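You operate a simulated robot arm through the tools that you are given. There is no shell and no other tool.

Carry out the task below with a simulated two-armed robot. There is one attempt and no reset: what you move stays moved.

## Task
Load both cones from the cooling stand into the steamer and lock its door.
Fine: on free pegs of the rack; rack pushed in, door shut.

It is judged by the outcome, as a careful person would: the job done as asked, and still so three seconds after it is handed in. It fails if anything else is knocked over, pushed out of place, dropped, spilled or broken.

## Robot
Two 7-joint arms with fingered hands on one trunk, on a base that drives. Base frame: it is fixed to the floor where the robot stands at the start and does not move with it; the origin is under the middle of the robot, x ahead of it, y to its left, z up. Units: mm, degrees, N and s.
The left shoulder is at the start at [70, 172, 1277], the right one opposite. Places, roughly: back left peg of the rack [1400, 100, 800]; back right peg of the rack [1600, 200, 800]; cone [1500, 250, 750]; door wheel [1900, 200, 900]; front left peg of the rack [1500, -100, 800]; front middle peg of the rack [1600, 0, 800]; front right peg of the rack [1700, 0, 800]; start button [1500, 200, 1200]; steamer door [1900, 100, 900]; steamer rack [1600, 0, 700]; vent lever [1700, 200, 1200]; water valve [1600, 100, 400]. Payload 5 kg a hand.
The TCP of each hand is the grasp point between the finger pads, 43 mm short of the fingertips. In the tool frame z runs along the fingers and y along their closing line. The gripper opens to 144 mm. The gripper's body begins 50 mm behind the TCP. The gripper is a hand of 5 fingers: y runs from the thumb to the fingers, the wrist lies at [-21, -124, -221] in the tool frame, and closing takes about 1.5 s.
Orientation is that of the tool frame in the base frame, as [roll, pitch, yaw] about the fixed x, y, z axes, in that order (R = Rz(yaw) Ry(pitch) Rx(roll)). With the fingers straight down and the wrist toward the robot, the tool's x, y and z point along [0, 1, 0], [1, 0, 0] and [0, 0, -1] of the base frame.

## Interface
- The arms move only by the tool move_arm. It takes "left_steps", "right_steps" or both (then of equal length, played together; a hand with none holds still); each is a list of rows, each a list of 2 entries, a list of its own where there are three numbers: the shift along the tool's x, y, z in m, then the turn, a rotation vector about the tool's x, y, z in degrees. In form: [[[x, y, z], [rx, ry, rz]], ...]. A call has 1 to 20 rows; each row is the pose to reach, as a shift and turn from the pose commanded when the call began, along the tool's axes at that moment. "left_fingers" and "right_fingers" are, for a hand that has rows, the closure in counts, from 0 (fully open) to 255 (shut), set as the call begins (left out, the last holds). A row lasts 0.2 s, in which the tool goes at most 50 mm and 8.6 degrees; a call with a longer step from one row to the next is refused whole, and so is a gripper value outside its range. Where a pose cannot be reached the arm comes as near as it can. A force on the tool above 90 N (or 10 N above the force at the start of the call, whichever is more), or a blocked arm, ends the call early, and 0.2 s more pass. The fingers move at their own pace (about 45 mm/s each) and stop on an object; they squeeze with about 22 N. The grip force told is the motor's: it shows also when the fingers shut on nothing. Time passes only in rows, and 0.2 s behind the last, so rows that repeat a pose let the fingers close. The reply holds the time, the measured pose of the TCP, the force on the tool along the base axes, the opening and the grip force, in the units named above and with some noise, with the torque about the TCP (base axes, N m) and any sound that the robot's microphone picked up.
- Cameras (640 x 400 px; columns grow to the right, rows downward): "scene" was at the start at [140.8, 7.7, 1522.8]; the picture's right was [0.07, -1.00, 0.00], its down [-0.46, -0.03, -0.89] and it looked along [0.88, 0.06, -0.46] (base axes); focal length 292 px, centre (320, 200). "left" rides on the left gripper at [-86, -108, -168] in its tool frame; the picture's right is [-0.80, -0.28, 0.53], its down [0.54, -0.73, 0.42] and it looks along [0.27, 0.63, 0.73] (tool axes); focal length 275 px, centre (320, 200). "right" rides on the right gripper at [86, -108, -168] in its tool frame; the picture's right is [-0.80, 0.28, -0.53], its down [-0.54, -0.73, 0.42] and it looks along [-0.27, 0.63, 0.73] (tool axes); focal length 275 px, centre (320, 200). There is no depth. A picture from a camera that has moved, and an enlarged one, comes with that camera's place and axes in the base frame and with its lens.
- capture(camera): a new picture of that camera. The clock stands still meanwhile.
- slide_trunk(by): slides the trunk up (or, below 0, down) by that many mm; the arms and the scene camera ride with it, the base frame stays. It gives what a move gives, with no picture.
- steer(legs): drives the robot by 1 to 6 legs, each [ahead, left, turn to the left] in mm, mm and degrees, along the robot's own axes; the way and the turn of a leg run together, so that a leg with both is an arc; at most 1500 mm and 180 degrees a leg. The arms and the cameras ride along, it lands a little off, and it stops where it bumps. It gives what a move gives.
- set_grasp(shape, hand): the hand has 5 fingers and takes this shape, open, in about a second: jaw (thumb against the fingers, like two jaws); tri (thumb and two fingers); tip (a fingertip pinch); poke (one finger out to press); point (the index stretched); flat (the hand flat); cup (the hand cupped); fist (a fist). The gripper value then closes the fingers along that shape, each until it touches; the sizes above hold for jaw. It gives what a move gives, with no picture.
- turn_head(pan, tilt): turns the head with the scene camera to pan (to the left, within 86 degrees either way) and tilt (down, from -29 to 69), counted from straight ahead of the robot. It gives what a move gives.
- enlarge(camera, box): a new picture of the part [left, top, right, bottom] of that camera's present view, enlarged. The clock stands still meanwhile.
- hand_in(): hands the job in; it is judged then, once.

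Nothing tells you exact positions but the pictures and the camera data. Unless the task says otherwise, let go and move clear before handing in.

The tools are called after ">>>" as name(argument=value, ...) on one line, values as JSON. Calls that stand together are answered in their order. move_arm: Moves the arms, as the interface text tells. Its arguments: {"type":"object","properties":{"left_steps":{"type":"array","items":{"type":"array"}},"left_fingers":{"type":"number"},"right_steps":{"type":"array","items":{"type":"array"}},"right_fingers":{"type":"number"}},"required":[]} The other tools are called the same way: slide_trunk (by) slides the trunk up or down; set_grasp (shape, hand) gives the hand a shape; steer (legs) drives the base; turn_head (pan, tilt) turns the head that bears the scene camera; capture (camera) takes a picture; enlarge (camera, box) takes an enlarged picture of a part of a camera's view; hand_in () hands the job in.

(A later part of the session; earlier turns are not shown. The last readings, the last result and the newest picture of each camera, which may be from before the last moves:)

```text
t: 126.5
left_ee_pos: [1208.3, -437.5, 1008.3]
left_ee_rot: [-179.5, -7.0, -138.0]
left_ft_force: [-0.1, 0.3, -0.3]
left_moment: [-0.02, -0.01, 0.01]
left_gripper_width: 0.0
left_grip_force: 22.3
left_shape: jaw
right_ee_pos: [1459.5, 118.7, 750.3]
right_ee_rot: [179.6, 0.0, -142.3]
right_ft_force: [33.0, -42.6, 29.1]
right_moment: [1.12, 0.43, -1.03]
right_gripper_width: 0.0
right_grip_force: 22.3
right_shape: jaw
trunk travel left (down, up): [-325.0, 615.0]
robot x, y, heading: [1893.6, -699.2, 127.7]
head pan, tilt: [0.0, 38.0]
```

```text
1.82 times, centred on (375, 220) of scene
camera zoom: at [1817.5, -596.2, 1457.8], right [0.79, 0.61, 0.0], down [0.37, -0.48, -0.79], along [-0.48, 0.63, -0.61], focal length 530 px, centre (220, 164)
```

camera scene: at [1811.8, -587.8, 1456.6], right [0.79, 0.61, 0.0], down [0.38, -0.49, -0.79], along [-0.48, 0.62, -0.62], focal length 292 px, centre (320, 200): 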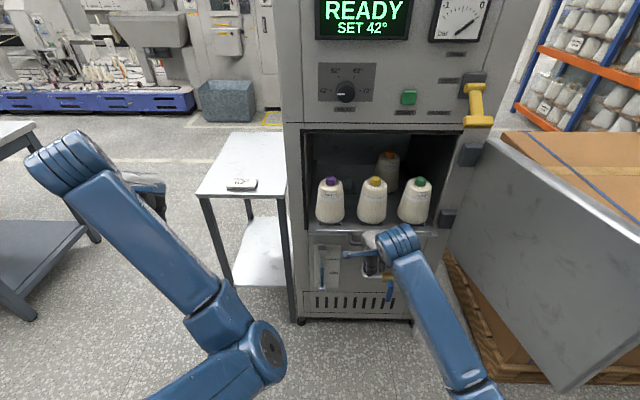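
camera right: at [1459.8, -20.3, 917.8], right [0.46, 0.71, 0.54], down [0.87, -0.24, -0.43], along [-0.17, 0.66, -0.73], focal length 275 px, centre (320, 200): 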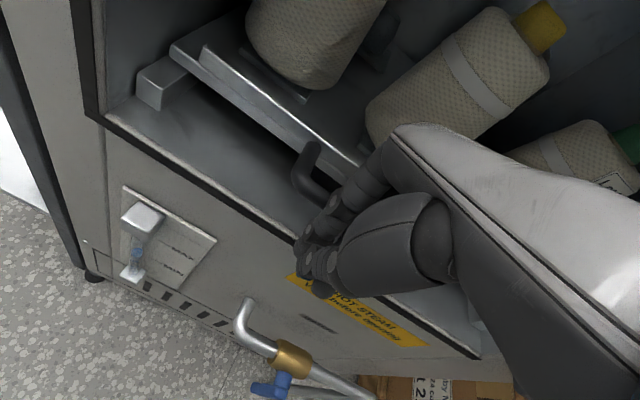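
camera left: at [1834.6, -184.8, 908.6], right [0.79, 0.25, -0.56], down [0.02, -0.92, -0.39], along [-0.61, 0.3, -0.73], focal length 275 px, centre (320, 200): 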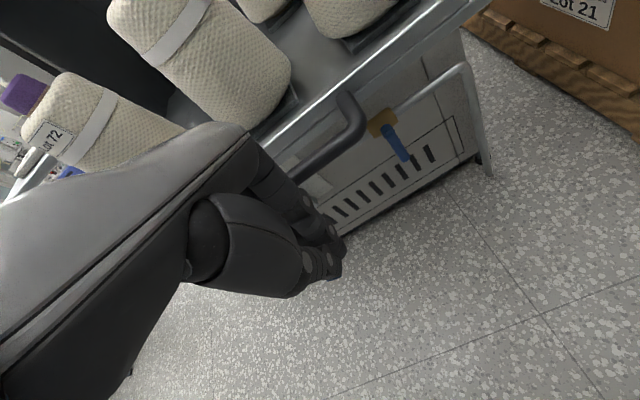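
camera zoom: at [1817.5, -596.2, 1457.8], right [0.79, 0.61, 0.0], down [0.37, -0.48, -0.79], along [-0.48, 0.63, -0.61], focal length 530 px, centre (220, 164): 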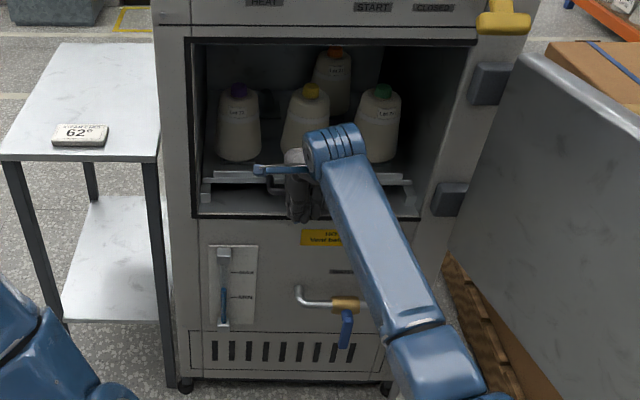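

The rack has reached its stop, with about 54 N of reaction straight back along the slide. I'll back the hand off and confirm the rack stays in and everything is inside the chamber.

>>> move_arm(right_steps=[[[0, -0.01, 0], [0, 0, 0]], [[0, -0.03, 0], [0, 0, 0]], [[0, -0.06, 0], [0, 0, 0]], [[0, -0.1, 0], [0, 0, 0]], [[0, -0.14, 0], [0, 0, 0]], [[0, -0.16, 0], [0, 0, 0]], [[0, -0.16, 0], [0, 0, 0]]])

>>> capture(camera="scene")

>>> enlarge(camera="scene", box=[280, 110, 480, 330])

>>> capture(camera="right")

```text
t: 128.1
left_ee_pos: [1203.8, -432.3, 1004.1]
left_ee_rot: [-179.1, -7.1, -138.0]
left_ft_force: [0.5, 0.4, 0.0]
left_moment: [-0.01, -0.01, 0.02]
left_gripper_width: 0.1
left_grip_force: 22.1
left_shape: jaw
right_ee_pos: [1554.0, -3.4, 743.1]
right_ee_rot: [-179.9, -0.1, -142.2]
right_ft_force: [0.2, -0.1, 0.1]
right_moment: [0.0, 0.02, -0.01]
right_gripper_width: 0.0
right_grip_force: 22.2
right_shape: jaw
trunk travel left (down, up): [-325.0, 615.0]
robot x, y, heading: [1894.9, -698.6, 127.5]
head pan, tilt: [0.0, 38.0]
```

```text
taken
camera scene: at [1812.2, -588.2, 1456.6], right [0.79, 0.61, 0.0], down [0.38, -0.49, -0.79], along [-0.48, 0.62, -0.62], focal length 292 px, centre (320, 200)
```

scene: 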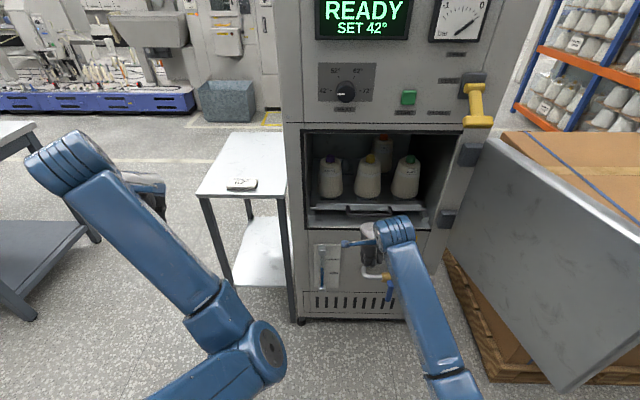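

```text
1.82 times, centred on (380, 220) of scene
camera zoom: at [1812.2, -588.2, 1456.6], right [0.79, 0.61, 0.0], down [0.38, -0.49, -0.79], along [-0.48, 0.62, -0.62], focal length 530 px, centre (211, 164)
```

zoom: 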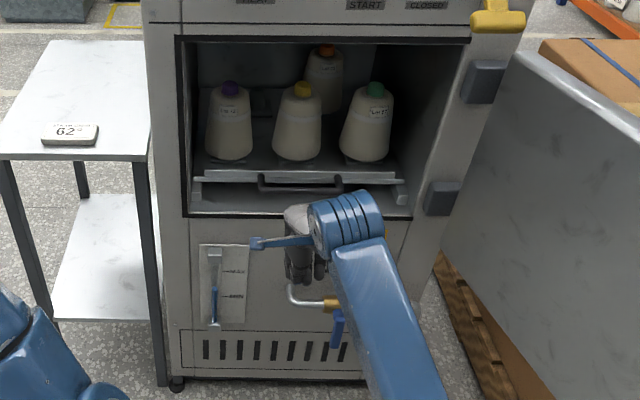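

```text
taken
camera right: at [1553.8, -142.1, 911.6], right [0.45, 0.71, 0.53], down [0.87, -0.24, -0.42], along [-0.17, 0.66, -0.73], focal length 275 px, centre (320, 200)
```

right: 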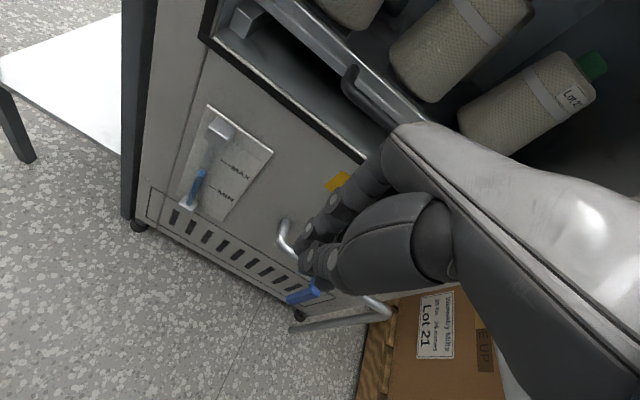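

All four cones are upright inside the chamber, with the handle about 25 mm behind the front plane, so the rack is in. Next is the door. I'll lift the right hand away and look at the door and its wheel.

>>> move_arm(right_steps=[[[0.01, -0.03, -0.03], [0, 0, 0]], [[0.02, -0.06, -0.065], [0, 0, 0]], [[0.03, -0.09, -0.1], [0, 0, 0]], [[0.04, -0.11, -0.14], [0, 0, 0]], [[0.04, -0.12, -0.18], [0, 0, 0]], [[0.04, -0.12, -0.22], [0, 0, 0]], [[0.04, -0.12, -0.26], [0, 0, 0]], [[0.04, -0.12, -0.3], [0, 0, 0]], [[0.04, -0.12, -0.34], [0, 0, 0]], [[0.04, -0.12, -0.38], [0, 0, 0]], [[0.04, -0.12, -0.38], [0, 0, 0]]])

>>> turn_head(pan=-40, tilt=30)

>>> capture(camera="scene")

>>> turn_head(pan=-10, tilt=38)

>>> capture(camera="scene")

```text
t: 129.9
left_ee_pos: [1205.0, -430.2, 1005.0]
left_ee_rot: [-179.2, -7.2, -138.0]
left_ft_force: [0.0, -0.4, -0.9]
left_moment: [-0.02, 0.0, 0.02]
left_gripper_width: 0.0
left_grip_force: 22.0
left_shape: jaw
right_ee_pos: [1653.0, -53.8, 993.3]
right_ee_rot: [179.5, 9.4, -147.3]
right_ft_force: [-0.7, -0.4, 0.0]
right_moment: [-0.01, -0.03, 0.0]
right_gripper_width: 0.0
right_grip_force: 21.5
right_shape: jaw
right hand out of reach, approached as far as the arm can: row 8
trunk travel left (down, up): [-325.0, 615.0]
robot x, y, heading: [1893.8, -696.1, 127.6]
head pan, tilt: [0.0, 38.0]
stopped in row 8 (right hand): the arm was blocked; the commanded pose is now the measured one
```

```text
t: 131.0
left_ee_pos: [1205.3, -431.1, 1004.8]
left_ee_rot: [-179.2, -7.0, -138.0]
left_ft_force: [-0.7, -0.3, 0.2]
left_moment: [-0.01, 0.0, 0.03]
left_gripper_width: 0.0
left_grip_force: 22.0
left_shape: jaw
right_ee_pos: [1654.3, -54.5, 992.8]
right_ee_rot: [179.6, 9.3, -147.1]
right_ft_force: [-0.5, -0.2, 0.6]
right_moment: [0.0, 0.01, -0.01]
right_gripper_width: 0.0
right_grip_force: 21.0
right_shape: jaw
trunk travel left (down, up): [-325.0, 615.0]
robot x, y, heading: [1896.1, -694.3, 127.6]
head pan, tilt: [-40.0, 30.0]
```

```text
taken
camera scene: at [1868.9, -566.3, 1469.0], right [1.0, -0.04, 0.0], down [-0.02, -0.5, -0.87], along [0.03, 0.87, -0.5], focal length 292 px, centre (320, 200)
```

scene: 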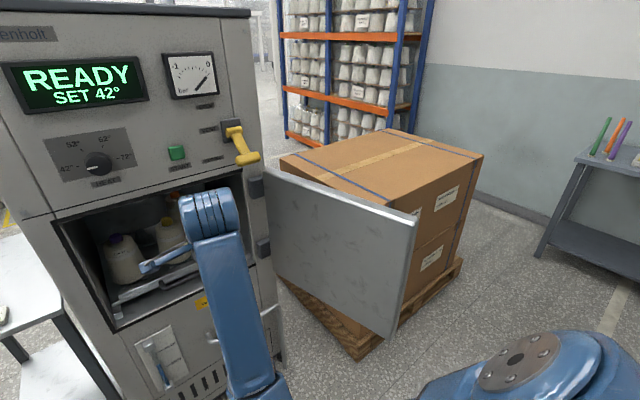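

```text
t: 131.9
left_ee_pos: [1205.6, -431.9, 1003.1]
left_ee_rot: [-179.2, -7.0, -138.0]
left_ft_force: [0.0, 0.1, -0.3]
left_moment: [0.02, 0.01, -0.04]
left_gripper_width: 0.1
left_grip_force: 21.7
left_shape: jaw
right_ee_pos: [1653.7, -54.8, 992.9]
right_ee_rot: [179.6, 9.3, -147.1]
right_ft_force: [-0.6, -0.1, 0.4]
right_moment: [0.0, -0.04, 0.01]
right_gripper_width: 0.2
right_grip_force: 21.8
right_shape: jaw
trunk travel left (down, up): [-325.0, 615.0]
robot x, y, heading: [1899.2, -697.1, 127.9]
head pan, tilt: [-10.0, 38.0]
```

```text
taken
camera scene: at [1825.4, -580.1, 1456.7], right [0.89, 0.46, 0.0], down [0.29, -0.55, -0.79], along [-0.37, 0.7, -0.62], focal length 292 px, centre (320, 200)
```

scene: 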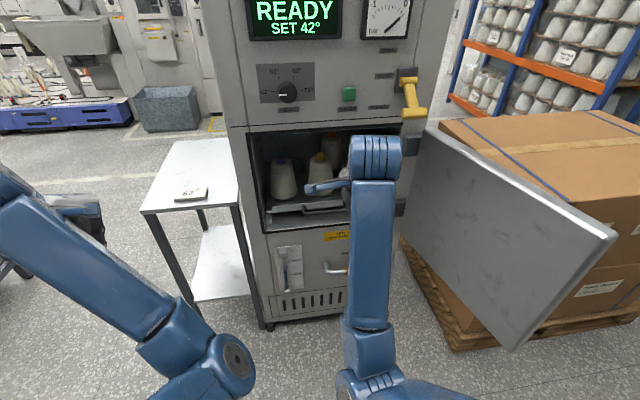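

The door stands about 105° open, hinge side near (1725, 267) and outer edge near (2109, -30). The wheel is on its far face, so I'll raise the trunk to look down behind the door and see the gap to the boxes.

>>> slide_trunk(by=350)

>>> turn_head(pan=-35, tilt=45)

>>> capture(camera="scene")

>>> enlarge(camera="scene", box=[240, 80, 480, 330])

```text
t: 135.3
left_ee_pos: [1205.0, -432.2, 1353.3]
left_ee_rot: [-179.2, -7.1, -138.0]
left_ft_force: [-0.4, 0.2, 0.0]
left_moment: [0.02, 0.01, 0.03]
left_gripper_width: 0.0
left_grip_force: 21.7
left_shape: jaw
right_ee_pos: [1653.9, -54.3, 1342.1]
right_ee_rot: [179.6, 9.3, -147.1]
right_ft_force: [0.0, -0.1, -0.1]
right_moment: [0.01, 0.02, 0.01]
right_gripper_width: 0.0
right_grip_force: 22.0
right_shape: jaw
trunk travel left (down, up): [-675.0, 265.0]
robot x, y, heading: [1895.6, -697.1, 127.6]
head pan, tilt: [-10.0, 38.0]
```

```text
t: 136.2
left_ee_pos: [1205.0, -431.1, 1355.1]
left_ee_rot: [-179.2, -7.1, -137.9]
left_ft_force: [0.4, -0.4, 0.4]
left_moment: [0.01, -0.01, 0.02]
left_gripper_width: 0.0
left_grip_force: 21.6
left_shape: jaw
right_ee_pos: [1653.8, -54.0, 1344.3]
right_ee_rot: [179.6, 9.2, -147.1]
right_ft_force: [0.4, 0.0, 0.4]
right_moment: [-0.01, 0.0, 0.03]
right_gripper_width: 0.0
right_grip_force: 22.2
right_shape: jaw
trunk travel left (down, up): [-675.0, 265.0]
robot x, y, heading: [1896.6, -700.9, 127.7]
head pan, tilt: [-35.0, 45.0]
```

```text
taken
camera scene: at [1861.4, -575.3, 1796.4], right [1.0, 0.05, 0.0], down [0.03, -0.71, -0.71], along [-0.03, 0.71, -0.71], focal length 292 px, centre (320, 200)
```

scene: 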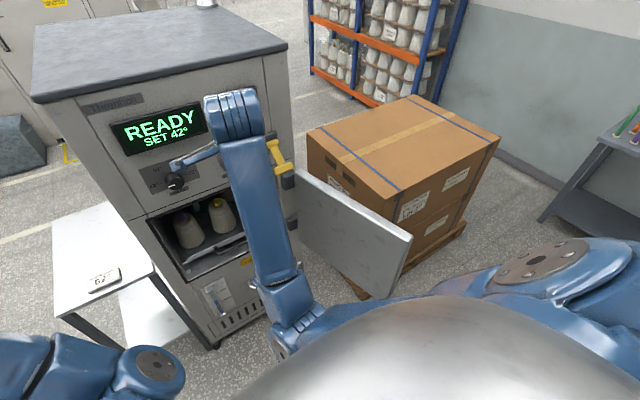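

```text
1.60 times, centred on (360, 205) of scene
camera zoom: at [1861.4, -575.3, 1796.4], right [1.0, 0.05, 0.0], down [0.03, -0.71, -0.71], along [-0.03, 0.71, -0.71], focal length 466 px, centre (256, 192)
```

zoom: 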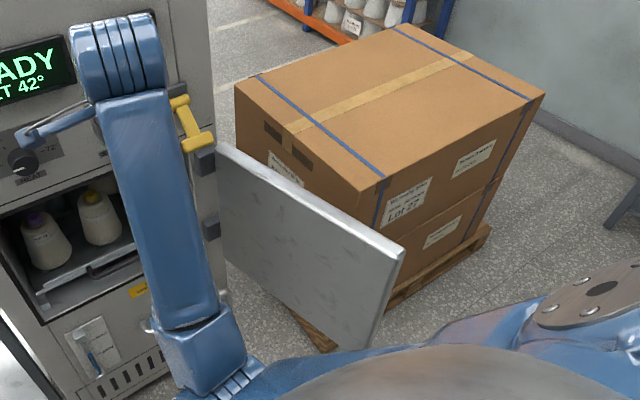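

The boxes are about 285 mm behind the door and only z 905 high, so my right hand can come down behind the door and push it closed from its outer side. I'll reposition back and to the right first, with arms above the door's height.

>>> steer(legs=[[-100, 0, 0], [0, -300, 0]])

>>> turn_head(pan=-20, tilt=42)

>>> capture(camera="scene")

```text
t: 139.1
left_ee_pos: [1506.1, -327.0, 1353.7]
left_ee_rot: [-179.2, -7.0, -137.9]
left_ft_force: [0.2, 0.1, -0.4]
left_moment: [0.04, -0.04, -0.01]
left_gripper_width: 0.0
left_grip_force: 22.4
left_shape: jaw
right_ee_pos: [1953.6, 51.2, 1344.8]
right_ee_rot: [179.6, 9.4, -146.9]
right_ft_force: [-0.6, 0.1, -0.6]
right_moment: [-0.02, -0.04, 0.03]
right_gripper_width: 0.0
right_grip_force: 21.6
right_shape: jaw
trunk travel left (down, up): [-675.0, 265.0]
robot x, y, heading: [2200.4, -588.4, 128.1]
head pan, tilt: [-35.0, 45.0]
```

```text
t: 139.8
left_ee_pos: [1508.3, -325.8, 1355.1]
left_ee_rot: [-179.2, -7.1, -137.7]
left_ft_force: [0.2, 0.8, 1.2]
left_moment: [-0.02, 0.02, -0.03]
left_gripper_width: 0.0
left_grip_force: 22.3
left_shape: jaw
right_ee_pos: [1956.1, 54.0, 1342.0]
right_ee_rot: [179.6, 9.2, -147.1]
right_ft_force: [-0.3, -0.5, 0.8]
right_moment: [-0.02, 0.0, -0.02]
right_gripper_width: 0.1
right_grip_force: 22.1
right_shape: jaw
trunk travel left (down, up): [-675.0, 265.0]
robot x, y, heading: [2204.0, -593.1, 127.8]
head pan, tilt: [-20.0, 42.0]
```

```text
taken
camera scene: at [2144.0, -468.5, 1800.7], right [0.95, 0.31, 0.0], down [0.2, -0.64, -0.74], along [-0.23, 0.71, -0.67], focal length 292 px, centre (320, 200)
```

scene: 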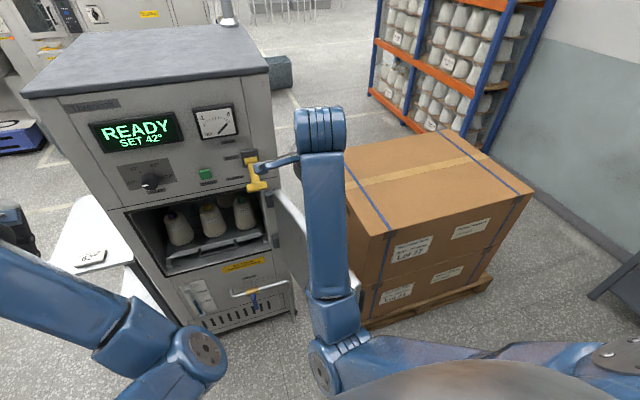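

I'll now swing the right hand out to the right, above the door, with the fingers pointing left so its knuckles can push leftward.

>>> move_arm(right_steps=[[[-0.0173, -0.0035, 0.0067], [-0.55, 0.5, -6.76]], [[-0.0346, -0.007, 0.0134], [-1.1, 1.01, -13.53]], [[-0.0519, -0.0105, 0.0201], [-1.65, 1.51, -20.29]], [[-0.0692, -0.0141, 0.0269], [-2.2, 2.02, -27.06]], [[-0.0865, -0.0176, 0.0336], [-2.75, 2.52, -33.82]], [[-0.1038, -0.0211, 0.0403], [-3.3, 3.03, -40.59]], [[-0.1211, -0.0246, 0.047], [-3.85, 3.53, -47.35]], [[-0.1383, -0.0281, 0.0537], [-4.4, 4.04, -54.11]], [[-0.1556, -0.0316, 0.0604], [-4.95, 4.54, -60.88]], [[-0.1729, -0.0351, 0.0671], [-5.5, 5.05, -67.64]], [[-0.1902, -0.0387, 0.0739], [-6.05, 5.55, -74.41]], [[-0.2075, -0.0422, 0.0806], [-6.6, 6.06, -81.17]], [[-0.2248, -0.0457, 0.0873], [-7.15, 6.56, -87.94]], [[-0.2421, -0.0492, 0.094], [-7.7, 7.07, -94.7]], [[-0.2421, -0.0492, 0.094], [-7.7, 7.07, -94.7]]])

>>> capture(camera="scene")

>>> capture(camera="right")

```text
t: 140.7
left_ee_pos: [1508.8, -323.9, 1355.1]
left_ee_rot: [-179.1, -7.2, -137.9]
left_ft_force: [0.8, -0.2, -0.4]
left_moment: [-0.04, 0.02, 0.02]
left_gripper_width: 0.1
left_grip_force: 21.6
left_shape: jaw
right_ee_pos: [2070.6, 120.3, 1324.0]
right_ee_rot: [-176.9, 14.9, -127.8]
right_ft_force: [-0.3, 0.6, -0.4]
right_moment: [0.0, 0.01, 0.01]
right_gripper_width: 0.1
right_grip_force: 21.9
right_shape: jaw
right hand out of reach, approached as far as the arm can: row 4
trunk travel left (down, up): [-675.0, 265.0]
robot x, y, heading: [2202.5, -589.9, 127.7]
head pan, tilt: [-20.0, 42.0]
stopped in row 4 (right hand): the arm was blocked; the commanded pose is now the measured one
```

```text
taken
camera scene: at [2144.8, -467.7, 1800.7], right [0.95, 0.3, 0.0], down [0.2, -0.64, -0.74], along [-0.23, 0.71, -0.67], focal length 292 px, centre (320, 200)
```

scene: 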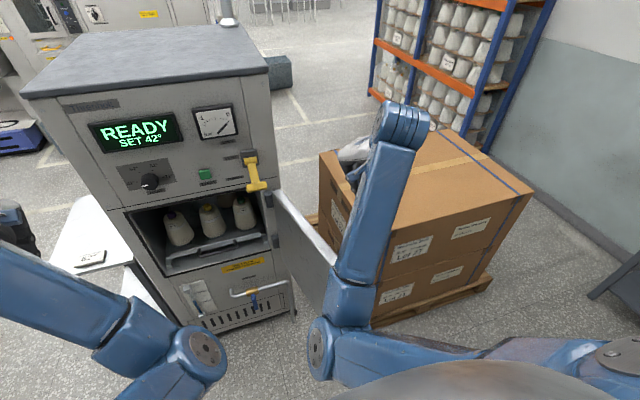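

```text
taken
camera right: at [2072.5, -41.1, 1469.6], right [0.14, 0.69, 0.71], down [0.97, 0.03, -0.23], along [-0.18, 0.72, -0.67], focal length 275 px, centre (320, 200)
```

right: 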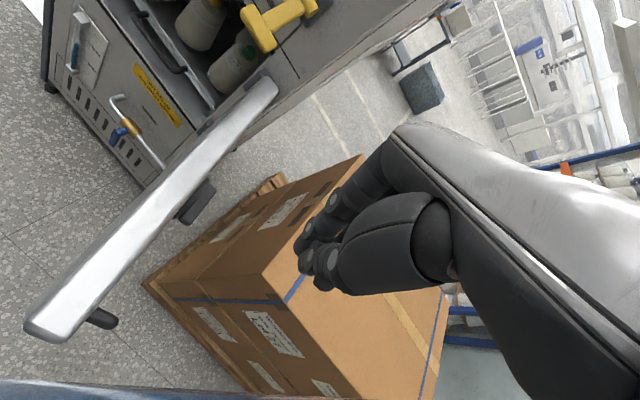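

From above I can see the door, with a wheel in the middle and a grip near the outer end on its far face. My right hand is already above and just outside the door. I'll level it while lowering it partway, still above the door top, to check that the arm follows.

>>> move_arm(right_steps=[[[0.0014, 0.0001, 0.0203], [-0.24, 3.04, 2.78]], [[0.0028, 0.0002, 0.0407], [-0.48, 6.08, 5.56]], [[0.0041, 0.0003, 0.061], [-0.72, 9.12, 8.34]], [[0.0055, 0.0004, 0.0814], [-0.96, 12.16, 11.12]], [[0.0069, 0.0005, 0.1017], [-1.2, 15.2, 13.9]], [[0.0069, 0.0005, 0.1017], [-1.2, 15.2, 13.9]]])

>>> capture(camera="scene")

>>> capture(camera="right")

```text
t: 142.3
left_ee_pos: [1507.6, -325.2, 1355.0]
left_ee_rot: [-179.2, -7.2, -138.0]
left_ft_force: [-0.3, 0.2, 1.0]
left_moment: [0.0, 0.01, 0.03]
left_gripper_width: 0.0
left_grip_force: 22.3
left_shape: jaw
right_ee_pos: [2093.0, 148.3, 1244.8]
right_ee_rot: [178.2, 1.5, -143.2]
right_ft_force: [0.0, 0.9, -0.8]
right_moment: [0.0, 0.04, 0.03]
right_gripper_width: 0.0
right_grip_force: 21.7
right_shape: jaw
trunk travel left (down, up): [-675.0, 265.0]
robot x, y, heading: [2203.4, -587.7, 127.8]
head pan, tilt: [-20.0, 42.0]
stopped in row 6 (right hand): the arm was blocked; the commanded pose is now the measured one
```

```text
taken
camera scene: at [2143.8, -469.1, 1800.8], right [0.95, 0.31, 0.0], down [0.2, -0.64, -0.74], along [-0.23, 0.71, -0.67], focal length 292 px, centre (320, 200)
```

scene: 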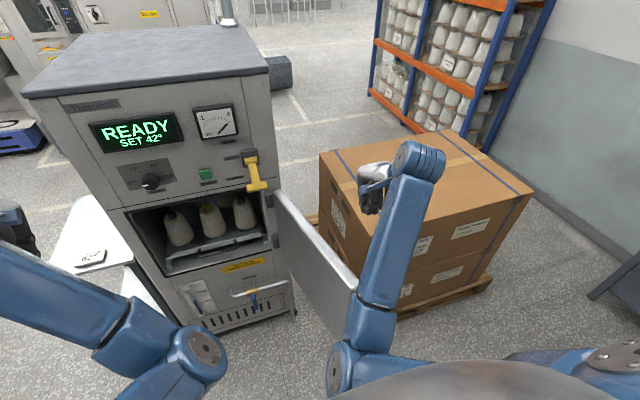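

```text
taken
camera right: at [2090.7, 3.1, 1405.8], right [0.47, 0.68, 0.56], down [0.87, -0.24, -0.43], along [-0.16, 0.69, -0.7], focal length 275 px, centre (320, 200)
```

right: 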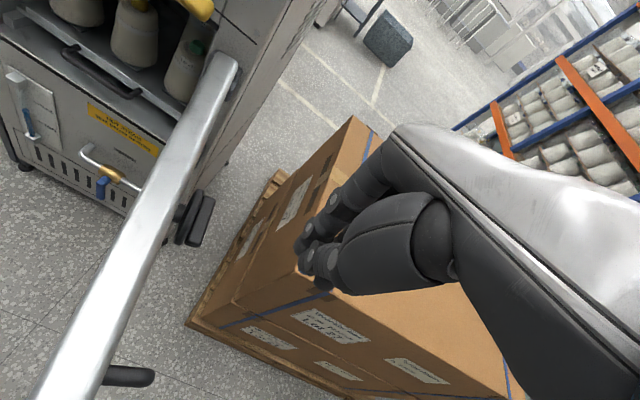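

The hand is level and behind the door, but my elbow is on the wrong side of the door's edge. I'll shift the robot 250 mm further right so the whole arm stays on the outer side while closing.

>>> steer(legs=[[0, -250, 0]])

>>> turn_head(pan=0, tilt=42)

>>> capture(camera="scene")

>>> capture(camera="right")

```text
t: 144.1
left_ee_pos: [1697.2, -180.3, 1354.4]
left_ee_rot: [-179.1, -7.0, -137.7]
left_ft_force: [-0.2, -0.2, -1.1]
left_moment: [0.03, -0.01, 0.0]
left_gripper_width: 0.0
left_grip_force: 21.9
left_shape: jaw
right_ee_pos: [2281.4, 294.4, 1244.4]
right_ee_rot: [178.2, 1.6, -143.0]
right_ft_force: [-0.5, 0.3, 0.0]
right_moment: [0.04, -0.04, 0.04]
right_gripper_width: 0.2
right_grip_force: 22.0
right_shape: jaw
trunk travel left (down, up): [-675.0, 265.0]
robot x, y, heading: [2394.2, -439.9, 127.7]
head pan, tilt: [-20.0, 42.0]
```

```text
t: 145.0
left_ee_pos: [1700.0, -177.8, 1354.5]
left_ee_rot: [-179.2, -7.2, -137.7]
left_ft_force: [0.6, -0.1, 0.4]
left_moment: [0.0, 0.04, -0.01]
left_gripper_width: 0.0
left_grip_force: 22.7
left_shape: jaw
right_ee_pos: [2284.8, 297.8, 1244.4]
right_ee_rot: [178.2, 1.5, -143.0]
right_ft_force: [-0.1, 0.9, -0.6]
right_moment: [-0.03, 0.02, 0.01]
right_gripper_width: 0.0
right_grip_force: 21.9
right_shape: jaw
trunk travel left (down, up): [-675.0, 265.0]
robot x, y, heading: [2389.7, -438.8, 127.9]
head pan, tilt: [0.0, 42.0]
```

```text
taken
camera scene: at [2310.9, -332.9, 1800.7], right [0.79, 0.61, 0.0], down [0.41, -0.53, -0.74], along [-0.46, 0.59, -0.67], focal length 292 px, centre (320, 200)
```

scene: 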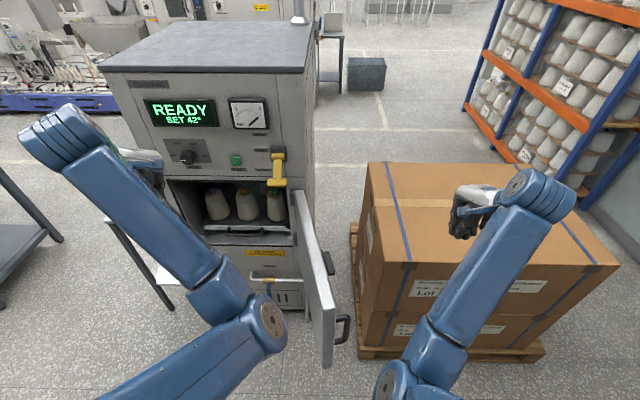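

```text
taken
camera right: at [2281.7, 152.5, 1405.3], right [0.46, 0.68, 0.56], down [0.87, -0.24, -0.43], along [-0.16, 0.69, -0.7], focal length 275 px, centre (320, 200)
```

right: 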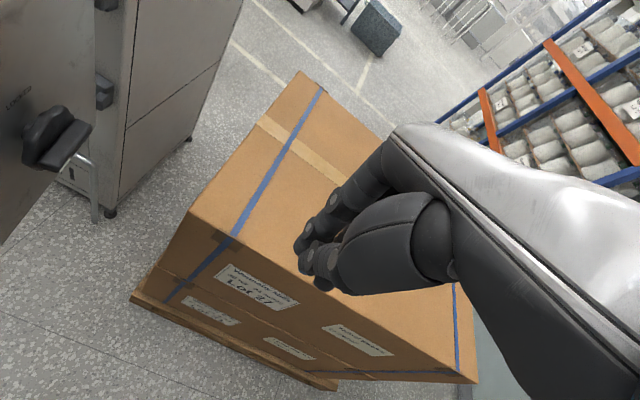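

Now I can see the door edge-on, with a black grip near its outer end and a lobed wheel in the middle of its outer face. I'll zoom in.

>>> enlarge(camera="scene", box=[270, 180, 380, 380])

>>> enlarge(camera="right", box=[0, 50, 200, 250])

```text
2.00 times, centred on (325, 280) of scene
camera zoom: at [2310.9, -332.9, 1800.7], right [0.79, 0.61, 0.0], down [0.41, -0.53, -0.74], along [-0.46, 0.59, -0.67], focal length 583 px, centre (310, 40)
```

zoom: 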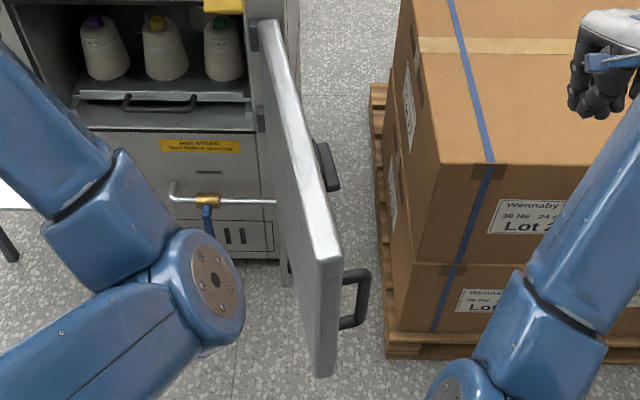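

```text
2.00 times, centred on (100, 150) of right
camera zoom: at [2281.7, 152.5, 1405.3], right [0.46, 0.68, 0.56], down [0.87, -0.24, -0.43], along [-0.16, 0.69, -0.7], focal length 551 px, centre (760, 300)
```

zoom: 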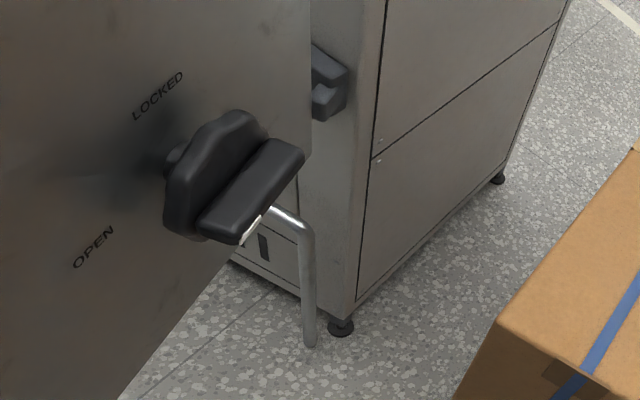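

The wheel's plate reads OPEN and LOCKED. Everything on my arms is above the door top except what I lower deliberately. I'll bring the right hand down behind the door, near its top outer corner and above the wheel and grip.

>>> move_arm(right_steps=[[[0.035, -0.006, 0], [0, 0, 0]], [[0.07, -0.012, 0], [0, 0, 0]], [[0.105, -0.018, 0], [0, 0, 0]], [[0.14, -0.024, 0], [0, 0, 0]], [[0.175, -0.03, 0], [0, 0, 0]], [[0.21, -0.036, 0], [0, 0, 0]], [[0.24, -0.042, 0], [0, 0, 0]], [[0.24, -0.042, 0.03], [0, 0, 0]], [[0.24, -0.042, 0.06], [0, 0, 0]], [[0.24, -0.042, 0.09], [0, 0, 0]], [[0.24, -0.042, 0.09], [0, 0, 0]]])

>>> capture(camera="scene")

>>> capture(camera="right")

```text
t: 146.1
left_ee_pos: [1697.6, -179.9, 1356.0]
left_ee_rot: [-179.1, -7.0, -137.8]
left_ft_force: [0.0, -0.1, 0.7]
left_moment: [0.01, -0.03, -0.02]
left_gripper_width: 0.0
left_grip_force: 22.0
left_shape: jaw
right_ee_pos: [2183.0, 247.5, 1331.8]
right_ee_rot: [169.0, 5.7, -145.7]
right_ft_force: [-1.0, -0.3, -0.1]
right_moment: [0.02, -0.06, 0.01]
right_gripper_width: 0.0
right_grip_force: 22.0
right_shape: jaw
trunk travel left (down, up): [-675.0, 265.0]
robot x, y, heading: [2393.3, -442.0, 127.7]
head pan, tilt: [0.0, 42.0]
stopped in row 5 (right hand): the arm was blocked; the commanded pose is now the measured one
```

```text
taken
camera scene: at [2308.0, -335.5, 1800.8], right [0.79, 0.61, 0.0], down [0.41, -0.53, -0.74], along [-0.46, 0.59, -0.67], focal length 292 px, centre (320, 200)
```

scene: 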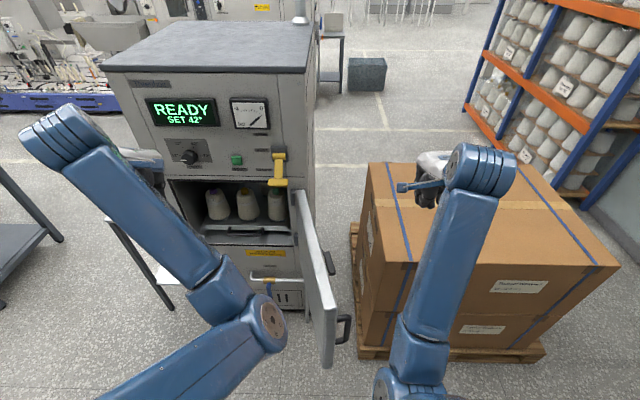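

```text
taken
camera right: at [2179.0, 76.6, 1465.4], right [0.51, 0.56, 0.66], down [0.85, -0.19, -0.5], along [-0.16, 0.81, -0.57], focal length 275 px, centre (320, 200)
```

right: 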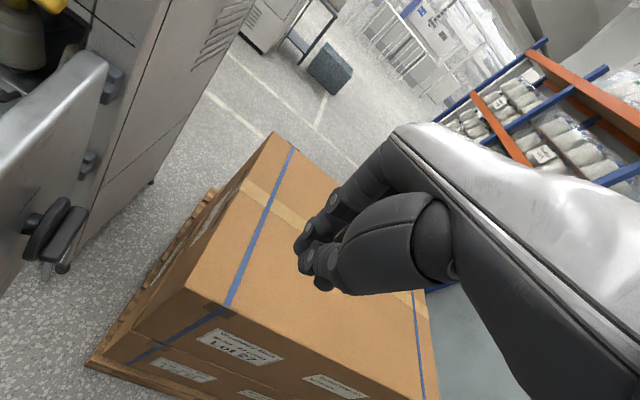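

The right arm is at its joint limits with its elbow tucked inside. I'll back off into open floor, lower the trunk, and reach the hand forward and low to restore a natural elbow-out pose.

>>> steer(legs=[[-170, 0, 0]])

>>> slide_trunk(by=-200)

>>> capture(camera="scene")

```text
t: 147.6
left_ee_pos: [1803.2, -310.1, 1353.3]
left_ee_rot: [-179.0, -7.2, -137.8]
left_ft_force: [-1.5, 0.1, -0.4]
left_moment: [-0.05, -0.05, -0.02]
left_gripper_width: 0.2
left_grip_force: 21.8
left_shape: jaw
right_ee_pos: [2288.1, 114.2, 1328.1]
right_ee_rot: [169.3, 5.8, -145.7]
right_ft_force: [0.0, 0.0, -0.4]
right_moment: [-0.04, -0.06, 0.01]
right_gripper_width: 0.0
right_grip_force: 21.9
right_shape: jaw
trunk travel left (down, up): [-675.0, 265.0]
robot x, y, heading: [2499.6, -579.9, 127.7]
head pan, tilt: [0.0, 42.0]
```

```text
t: 149.7
left_ee_pos: [1805.7, -313.9, 1155.5]
left_ee_rot: [-179.3, -7.2, -137.9]
left_ft_force: [-0.5, -0.7, -0.6]
left_moment: [-0.06, -0.03, 0.05]
left_gripper_width: 0.1
left_grip_force: 22.0
left_shape: jaw
right_ee_pos: [2290.8, 112.4, 1130.6]
right_ee_rot: [169.0, 5.7, -145.9]
right_ft_force: [-0.7, -0.4, 1.0]
right_moment: [-0.01, -0.01, -0.05]
right_gripper_width: 0.0
right_grip_force: 22.4
right_shape: jaw
trunk travel left (down, up): [-475.0, 465.0]
robot x, y, heading: [2499.7, -579.0, 127.9]
head pan, tilt: [0.0, 42.0]
```

```text
taken
camera scene: at [2415.7, -470.1, 1600.8], right [0.79, 0.61, 0.0], down [0.41, -0.53, -0.74], along [-0.46, 0.59, -0.67], focal length 292 px, centre (320, 200)
```

scene: 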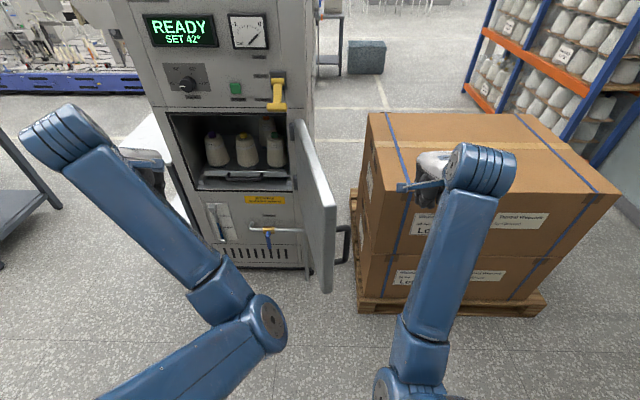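

>>> move_arm(right_steps=[[[-0.0015, 0.0023, 0.0326], [1.35, 0.76, -0.39]], [[-0.003, 0.0045, 0.0652], [2.7, 1.52, -0.79]], [[-0.0044, 0.0068, 0.0978], [4.05, 2.27, -1.18]], [[-0.0059, 0.009, 0.1304], [5.4, 3.03, -1.58]], [[-0.0074, 0.0113, 0.1629], [6.75, 3.79, -1.97]], [[-0.0089, 0.0136, 0.1955], [8.1, 4.55, -2.36]], [[-0.0103, 0.0158, 0.2281], [9.45, 5.3, -2.76]], [[-0.0118, 0.0181, 0.2607], [10.8, 6.06, -3.15]], [[-0.0118, 0.0181, 0.2607], [10.8, 6.06, -3.15]]])

>>> capture(camera="scene")

```text
t: 151.7
left_ee_pos: [1805.2, -313.7, 1155.8]
left_ee_rot: [-179.2, -7.1, -137.7]
left_ft_force: [0.4, -0.6, -0.3]
left_moment: [0.0, 0.01, 0.01]
left_gripper_width: 0.0
left_grip_force: 22.1
left_shape: jaw
right_ee_pos: [2284.2, 187.5, 878.1]
right_ee_rot: [-180.0, 0.1, -142.1]
right_ft_force: [0.5, -0.7, -0.1]
right_moment: [0.03, -0.03, -0.02]
right_gripper_width: 0.0
right_grip_force: 22.0
right_shape: jaw
trunk travel left (down, up): [-475.0, 465.0]
robot x, y, heading: [2498.3, -577.6, 127.9]
head pan, tilt: [0.0, 42.0]
```

```text
taken
camera scene: at [2415.5, -470.6, 1600.8], right [0.79, 0.61, 0.0], down [0.41, -0.53, -0.74], along [-0.46, 0.59, -0.67], focal length 292 px, centre (320, 200)
```

scene: 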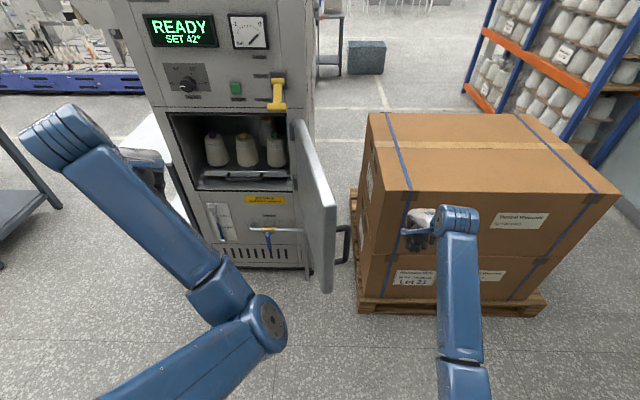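

That restored a well-behaved arm pose. I'll raise the trunk so this same low-hand posture is at door height, then move nearer.

>>> slide_trunk(by=180)

>>> steer(legs=[[42, 92, 0]])

>>> capture(camera="scene")

>>> capture(camera="right")

```text
t: 153.7
left_ee_pos: [1803.7, -312.5, 1335.0]
left_ee_rot: [-179.1, -7.3, -137.8]
left_ft_force: [-0.1, 0.0, -0.4]
left_moment: [-0.01, 0.01, -0.01]
left_gripper_width: 0.0
left_grip_force: 21.5
left_shape: jaw
right_ee_pos: [2283.2, 188.3, 1058.1]
right_ee_rot: [-179.9, -0.1, -142.1]
right_ft_force: [0.0, 0.3, 0.4]
right_moment: [0.0, -0.03, 0.02]
right_gripper_width: 0.1
right_grip_force: 22.2
right_shape: jaw
trunk travel left (down, up): [-655.0, 285.0]
robot x, y, heading: [2497.5, -579.7, 127.8]
head pan, tilt: [0.0, 42.0]
```

```text
t: 154.9
left_ee_pos: [1712.8, -336.0, 1336.2]
left_ee_rot: [-179.1, -7.3, -137.8]
left_ft_force: [0.8, 1.1, 0.8]
left_moment: [-0.01, 0.07, 0.03]
left_gripper_width: 0.4
left_grip_force: 22.3
left_shape: jaw
right_ee_pos: [2190.0, 165.8, 1057.5]
right_ee_rot: [-180.0, -0.1, -142.1]
right_ft_force: [0.4, 0.5, 0.2]
right_moment: [-0.01, 0.05, -0.02]
right_gripper_width: 0.0
right_grip_force: 21.9
right_shape: jaw
trunk travel left (down, up): [-655.0, 285.0]
robot x, y, heading: [2403.4, -600.7, 128.2]
head pan, tilt: [0.0, 42.0]
```

```text
taken
camera scene: at [2323.9, -492.6, 1781.0], right [0.79, 0.61, 0.0], down [0.41, -0.53, -0.74], along [-0.46, 0.59, -0.67], focal length 292 px, centre (320, 200)
```

scene: 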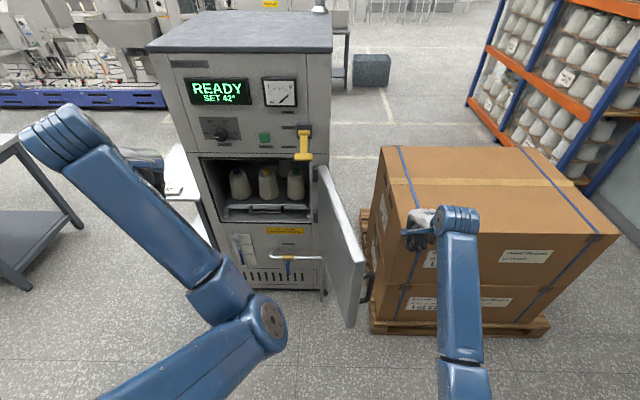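

```text
taken
camera right: at [2190.4, 27.2, 1225.3], right [0.46, 0.71, 0.53], down [0.87, -0.24, -0.43], along [-0.18, 0.66, -0.73], focal length 275 px, centre (320, 200)
```

right: 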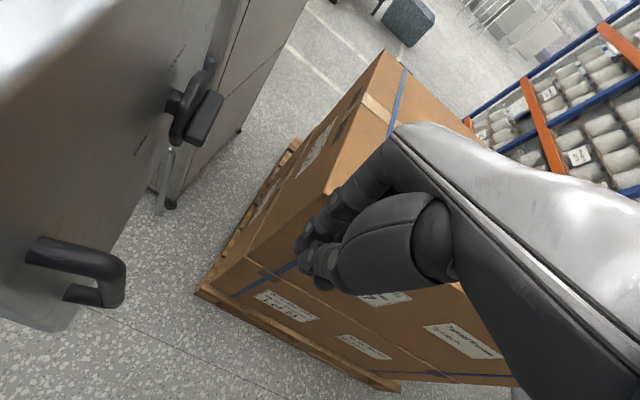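

I have a clear view of the grip and wheel, and my hand at z 1057 is above both. I'll move left until it meets the door's outer face.

>>> move_arm(right_steps=[[[0.025, 0, 0], [0, 0, 0]], [[0.05, 0, 0], [0, 0, 0]], [[0.075, 0, 0], [0, 0, 0]], [[0.1, 0, 0], [0, 0, 0]], [[0.12, 0, 0], [0, 0, 0]], [[0.14, 0, 0], [0, 0, 0]], [[0.14, 0, 0], [0, 0, 0]]])

>>> capture(camera="scene")

>>> capture(camera="right")

```text
t: 156.5
left_ee_pos: [1708.0, -338.0, 1335.9]
left_ee_rot: [-179.2, -7.2, -137.9]
left_ft_force: [-1.1, -0.4, 0.1]
left_moment: [-0.02, 0.04, 0.0]
left_gripper_width: 0.0
left_grip_force: 21.3
left_shape: jaw
right_ee_pos: [2076.5, 80.8, 1056.7]
right_ee_rot: [-180.0, 0.0, -142.1]
right_ft_force: [0.2, 0.6, 0.0]
right_moment: [-0.02, 0.01, -0.01]
right_gripper_width: 0.0
right_grip_force: 22.5
right_shape: jaw
trunk travel left (down, up): [-655.0, 285.0]
robot x, y, heading: [2402.4, -597.5, 127.9]
head pan, tilt: [0.0, 42.0]
```

```text
taken
camera scene: at [2319.1, -493.6, 1780.7], right [0.79, 0.61, 0.0], down [0.41, -0.53, -0.74], along [-0.46, 0.59, -0.67], focal length 292 px, centre (320, 200)
```

scene: 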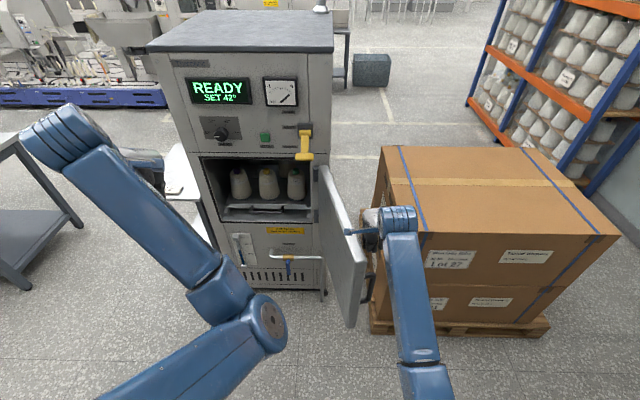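

```text
taken
camera right: at [2076.0, -58.4, 1224.7], right [0.45, 0.71, 0.53], down [0.87, -0.24, -0.42], along [-0.17, 0.66, -0.73], focal length 275 px, centre (320, 200)
```

right: 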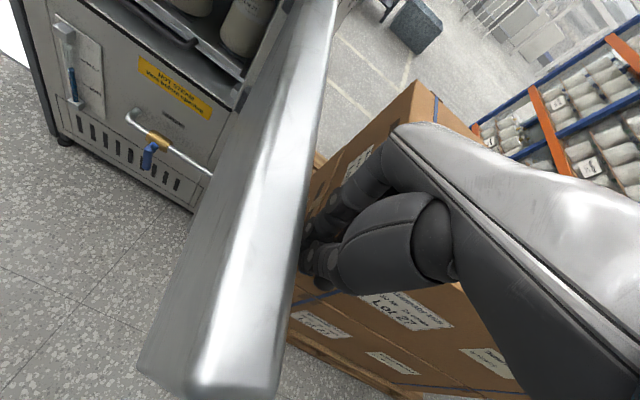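

The hand is right beside the door's outer face. I'll keep moving left gently to swing the door.

>>> move_arm(right_steps=[[[0.02, 0, 0], [0, 0, 0]], [[0.04, 0, 0], [0, 0, 0]], [[0.06, 0, 0], [0, 0, 0]], [[0.08, 0, 0], [0, 0, 0]], [[0.1, 0, 0], [0, 0, 0]], [[0.12, 0, 0], [0, 0, 0]], [[0.12, 0, 0], [0, 0, 0]]])

>>> capture(camera="scene")

>>> capture(camera="right")

```text
t: 158.3
left_ee_pos: [1708.8, -337.0, 1335.3]
left_ee_rot: [-179.3, -7.2, -137.8]
left_ft_force: [-0.4, 0.5, -0.1]
left_moment: [0.03, 0.03, 0.03]
left_gripper_width: 0.0
left_grip_force: 22.6
left_shape: jaw
right_ee_pos: [2012.1, 36.8, 1045.0]
right_ee_rot: [179.9, 3.5, -143.1]
right_ft_force: [0.6, 0.3, -0.5]
right_moment: [0.01, -0.02, -0.01]
right_gripper_width: 0.3
right_grip_force: 22.3
right_shape: jaw
trunk travel left (down, up): [-655.0, 285.0]
robot x, y, heading: [2403.1, -602.8, 128.2]
head pan, tilt: [0.0, 42.0]
stopped in row 7 (right hand): the arm was blocked; the commanded pose is now the measured one
```

```text
taken
camera scene: at [2319.4, -493.6, 1780.7], right [0.79, 0.61, 0.0], down [0.41, -0.53, -0.74], along [-0.46, 0.59, -0.67], focal length 292 px, centre (320, 200)
```

scene: 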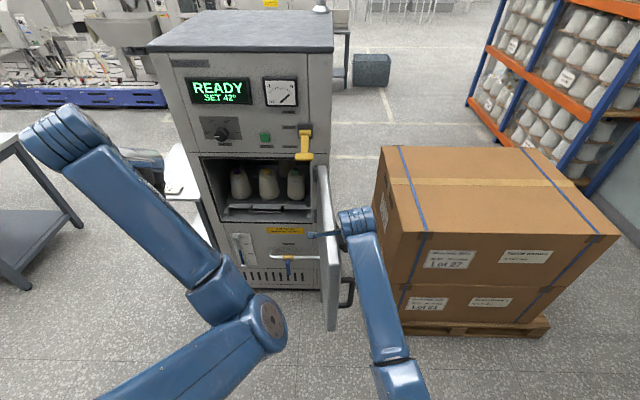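

```text
taken
camera right: at [2003.1, -108.9, 1207.5], right [0.44, 0.68, 0.58], down [0.89, -0.24, -0.39], along [-0.13, 0.69, -0.71], focal length 275 px, centre (320, 200)
```

right: 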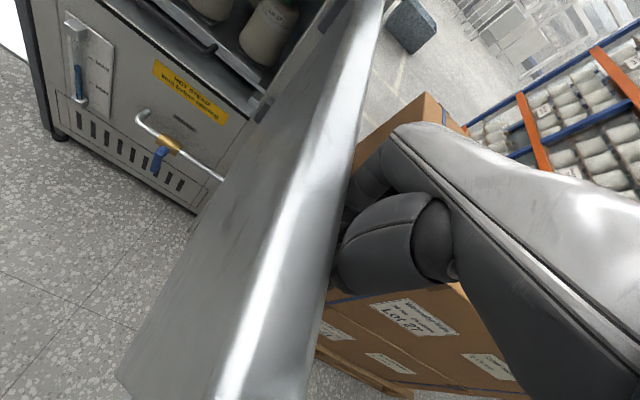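

The door swings easily. The arm has reached its leftward limit, so I'll keep the hand in place and drive the robot left to carry the door further.

>>> steer(legs=[[0, 130, 0]])

>>> capture(camera="scene")

>>> capture(camera="right")

```text
t: 159.6
left_ee_pos: [1609.2, -415.5, 1336.1]
left_ee_rot: [-179.2, -7.3, -137.7]
left_ft_force: [-0.4, 0.2, 0.3]
left_moment: [-0.03, -0.02, -0.02]
left_gripper_width: 0.0
left_grip_force: 22.0
left_shape: jaw
right_ee_pos: [1913.0, -42.3, 1046.4]
right_ee_rot: [179.9, 3.4, -143.0]
right_ft_force: [0.0, 0.1, -0.2]
right_moment: [-0.05, 0.07, 0.0]
right_gripper_width: 0.0
right_grip_force: 21.7
right_shape: jaw
trunk travel left (down, up): [-655.0, 285.0]
robot x, y, heading: [2300.2, -677.9, 127.8]
head pan, tilt: [0.0, 42.0]
```

```text
taken
camera scene: at [2220.1, -570.9, 1780.7], right [0.79, 0.62, 0.0], down [0.41, -0.53, -0.74], along [-0.46, 0.58, -0.67], focal length 292 px, centre (320, 200)
```

scene: 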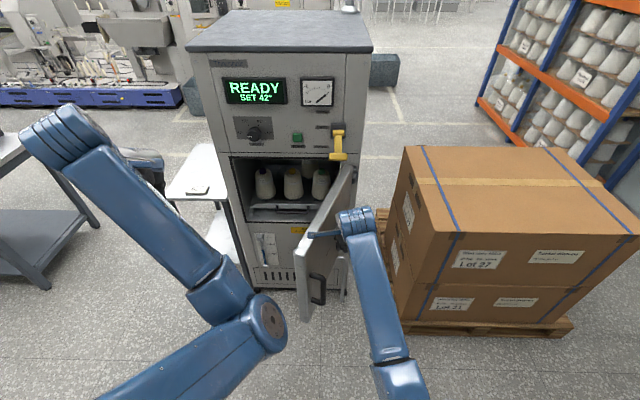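

```text
taken
camera right: at [1902.2, -187.6, 1207.7], right [0.44, 0.69, 0.58], down [0.89, -0.24, -0.39], along [-0.13, 0.69, -0.71], focal length 275 px, centre (320, 200)
```

right: 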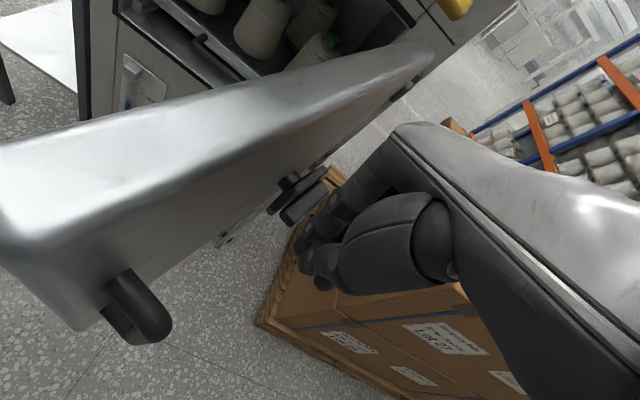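

>>> enlarge(camera="scene", box=[230, 120, 400, 330])

```text
1.90 times, centred on (315, 225) of scene
camera zoom: at [2220.1, -570.9, 1780.7], right [0.79, 0.62, 0.0], down [0.41, -0.53, -0.74], along [-0.46, 0.58, -0.67], focal length 555 px, centre (330, 152)
```

zoom: 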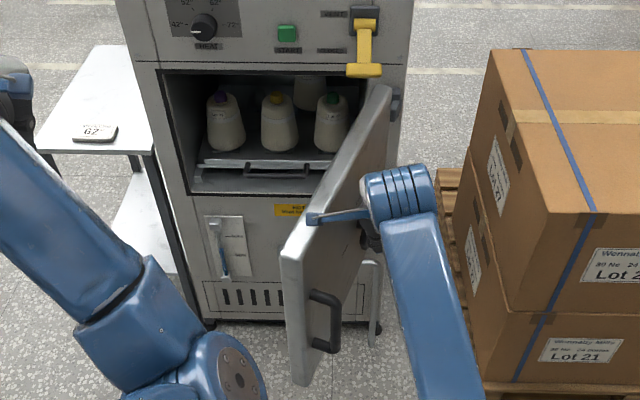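

The door is now about 69° from closed and facing forward-right. I'll keep driving left with a little forward motion, hand against the door.

>>> steer(legs=[[60, 150, 0]])

>>> capture(camera="scene")

>>> capture(camera="right")

```text
t: 161.0
left_ee_pos: [1456.1, -458.8, 1337.1]
left_ee_rot: [-179.2, -7.4, -137.9]
left_ft_force: [0.4, 0.5, -1.0]
left_moment: [-0.01, 0.07, -0.01]
left_gripper_width: 0.2
left_grip_force: 22.3
left_shape: jaw
right_ee_pos: [1761.0, -85.2, 1046.8]
right_ee_rot: [179.9, 3.6, -143.1]
right_ft_force: [0.0, -1.1, 0.4]
right_moment: [-0.03, 0.05, 0.01]
right_gripper_width: 0.0
right_grip_force: 22.0
right_shape: jaw
trunk travel left (down, up): [-655.0, 285.0]
robot x, y, heading: [2147.0, -720.9, 127.8]
head pan, tilt: [0.0, 42.0]
```

```text
taken
camera scene: at [2067.6, -615.4, 1780.9], right [0.79, 0.61, 0.0], down [0.41, -0.53, -0.74], along [-0.46, 0.59, -0.67], focal length 292 px, centre (320, 200)
```

scene: 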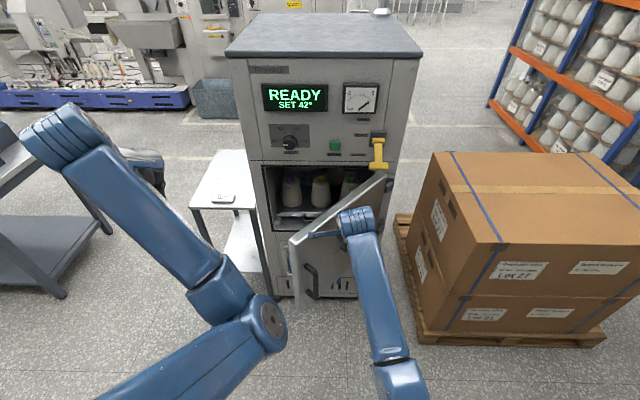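

```text
taken
camera right: at [1750.9, -230.5, 1208.2], right [0.44, 0.68, 0.58], down [0.89, -0.24, -0.39], along [-0.13, 0.69, -0.71], focal length 275 px, centre (320, 200)
```

right: 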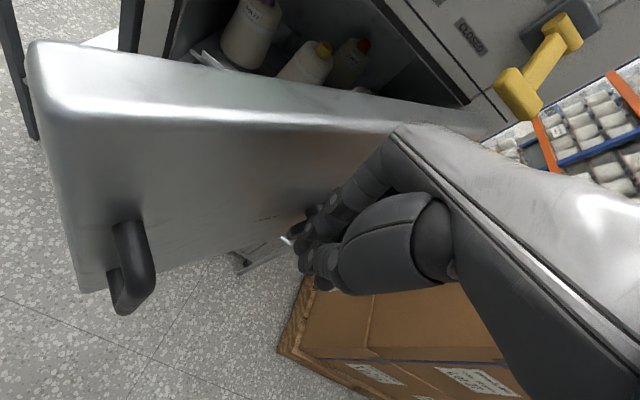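

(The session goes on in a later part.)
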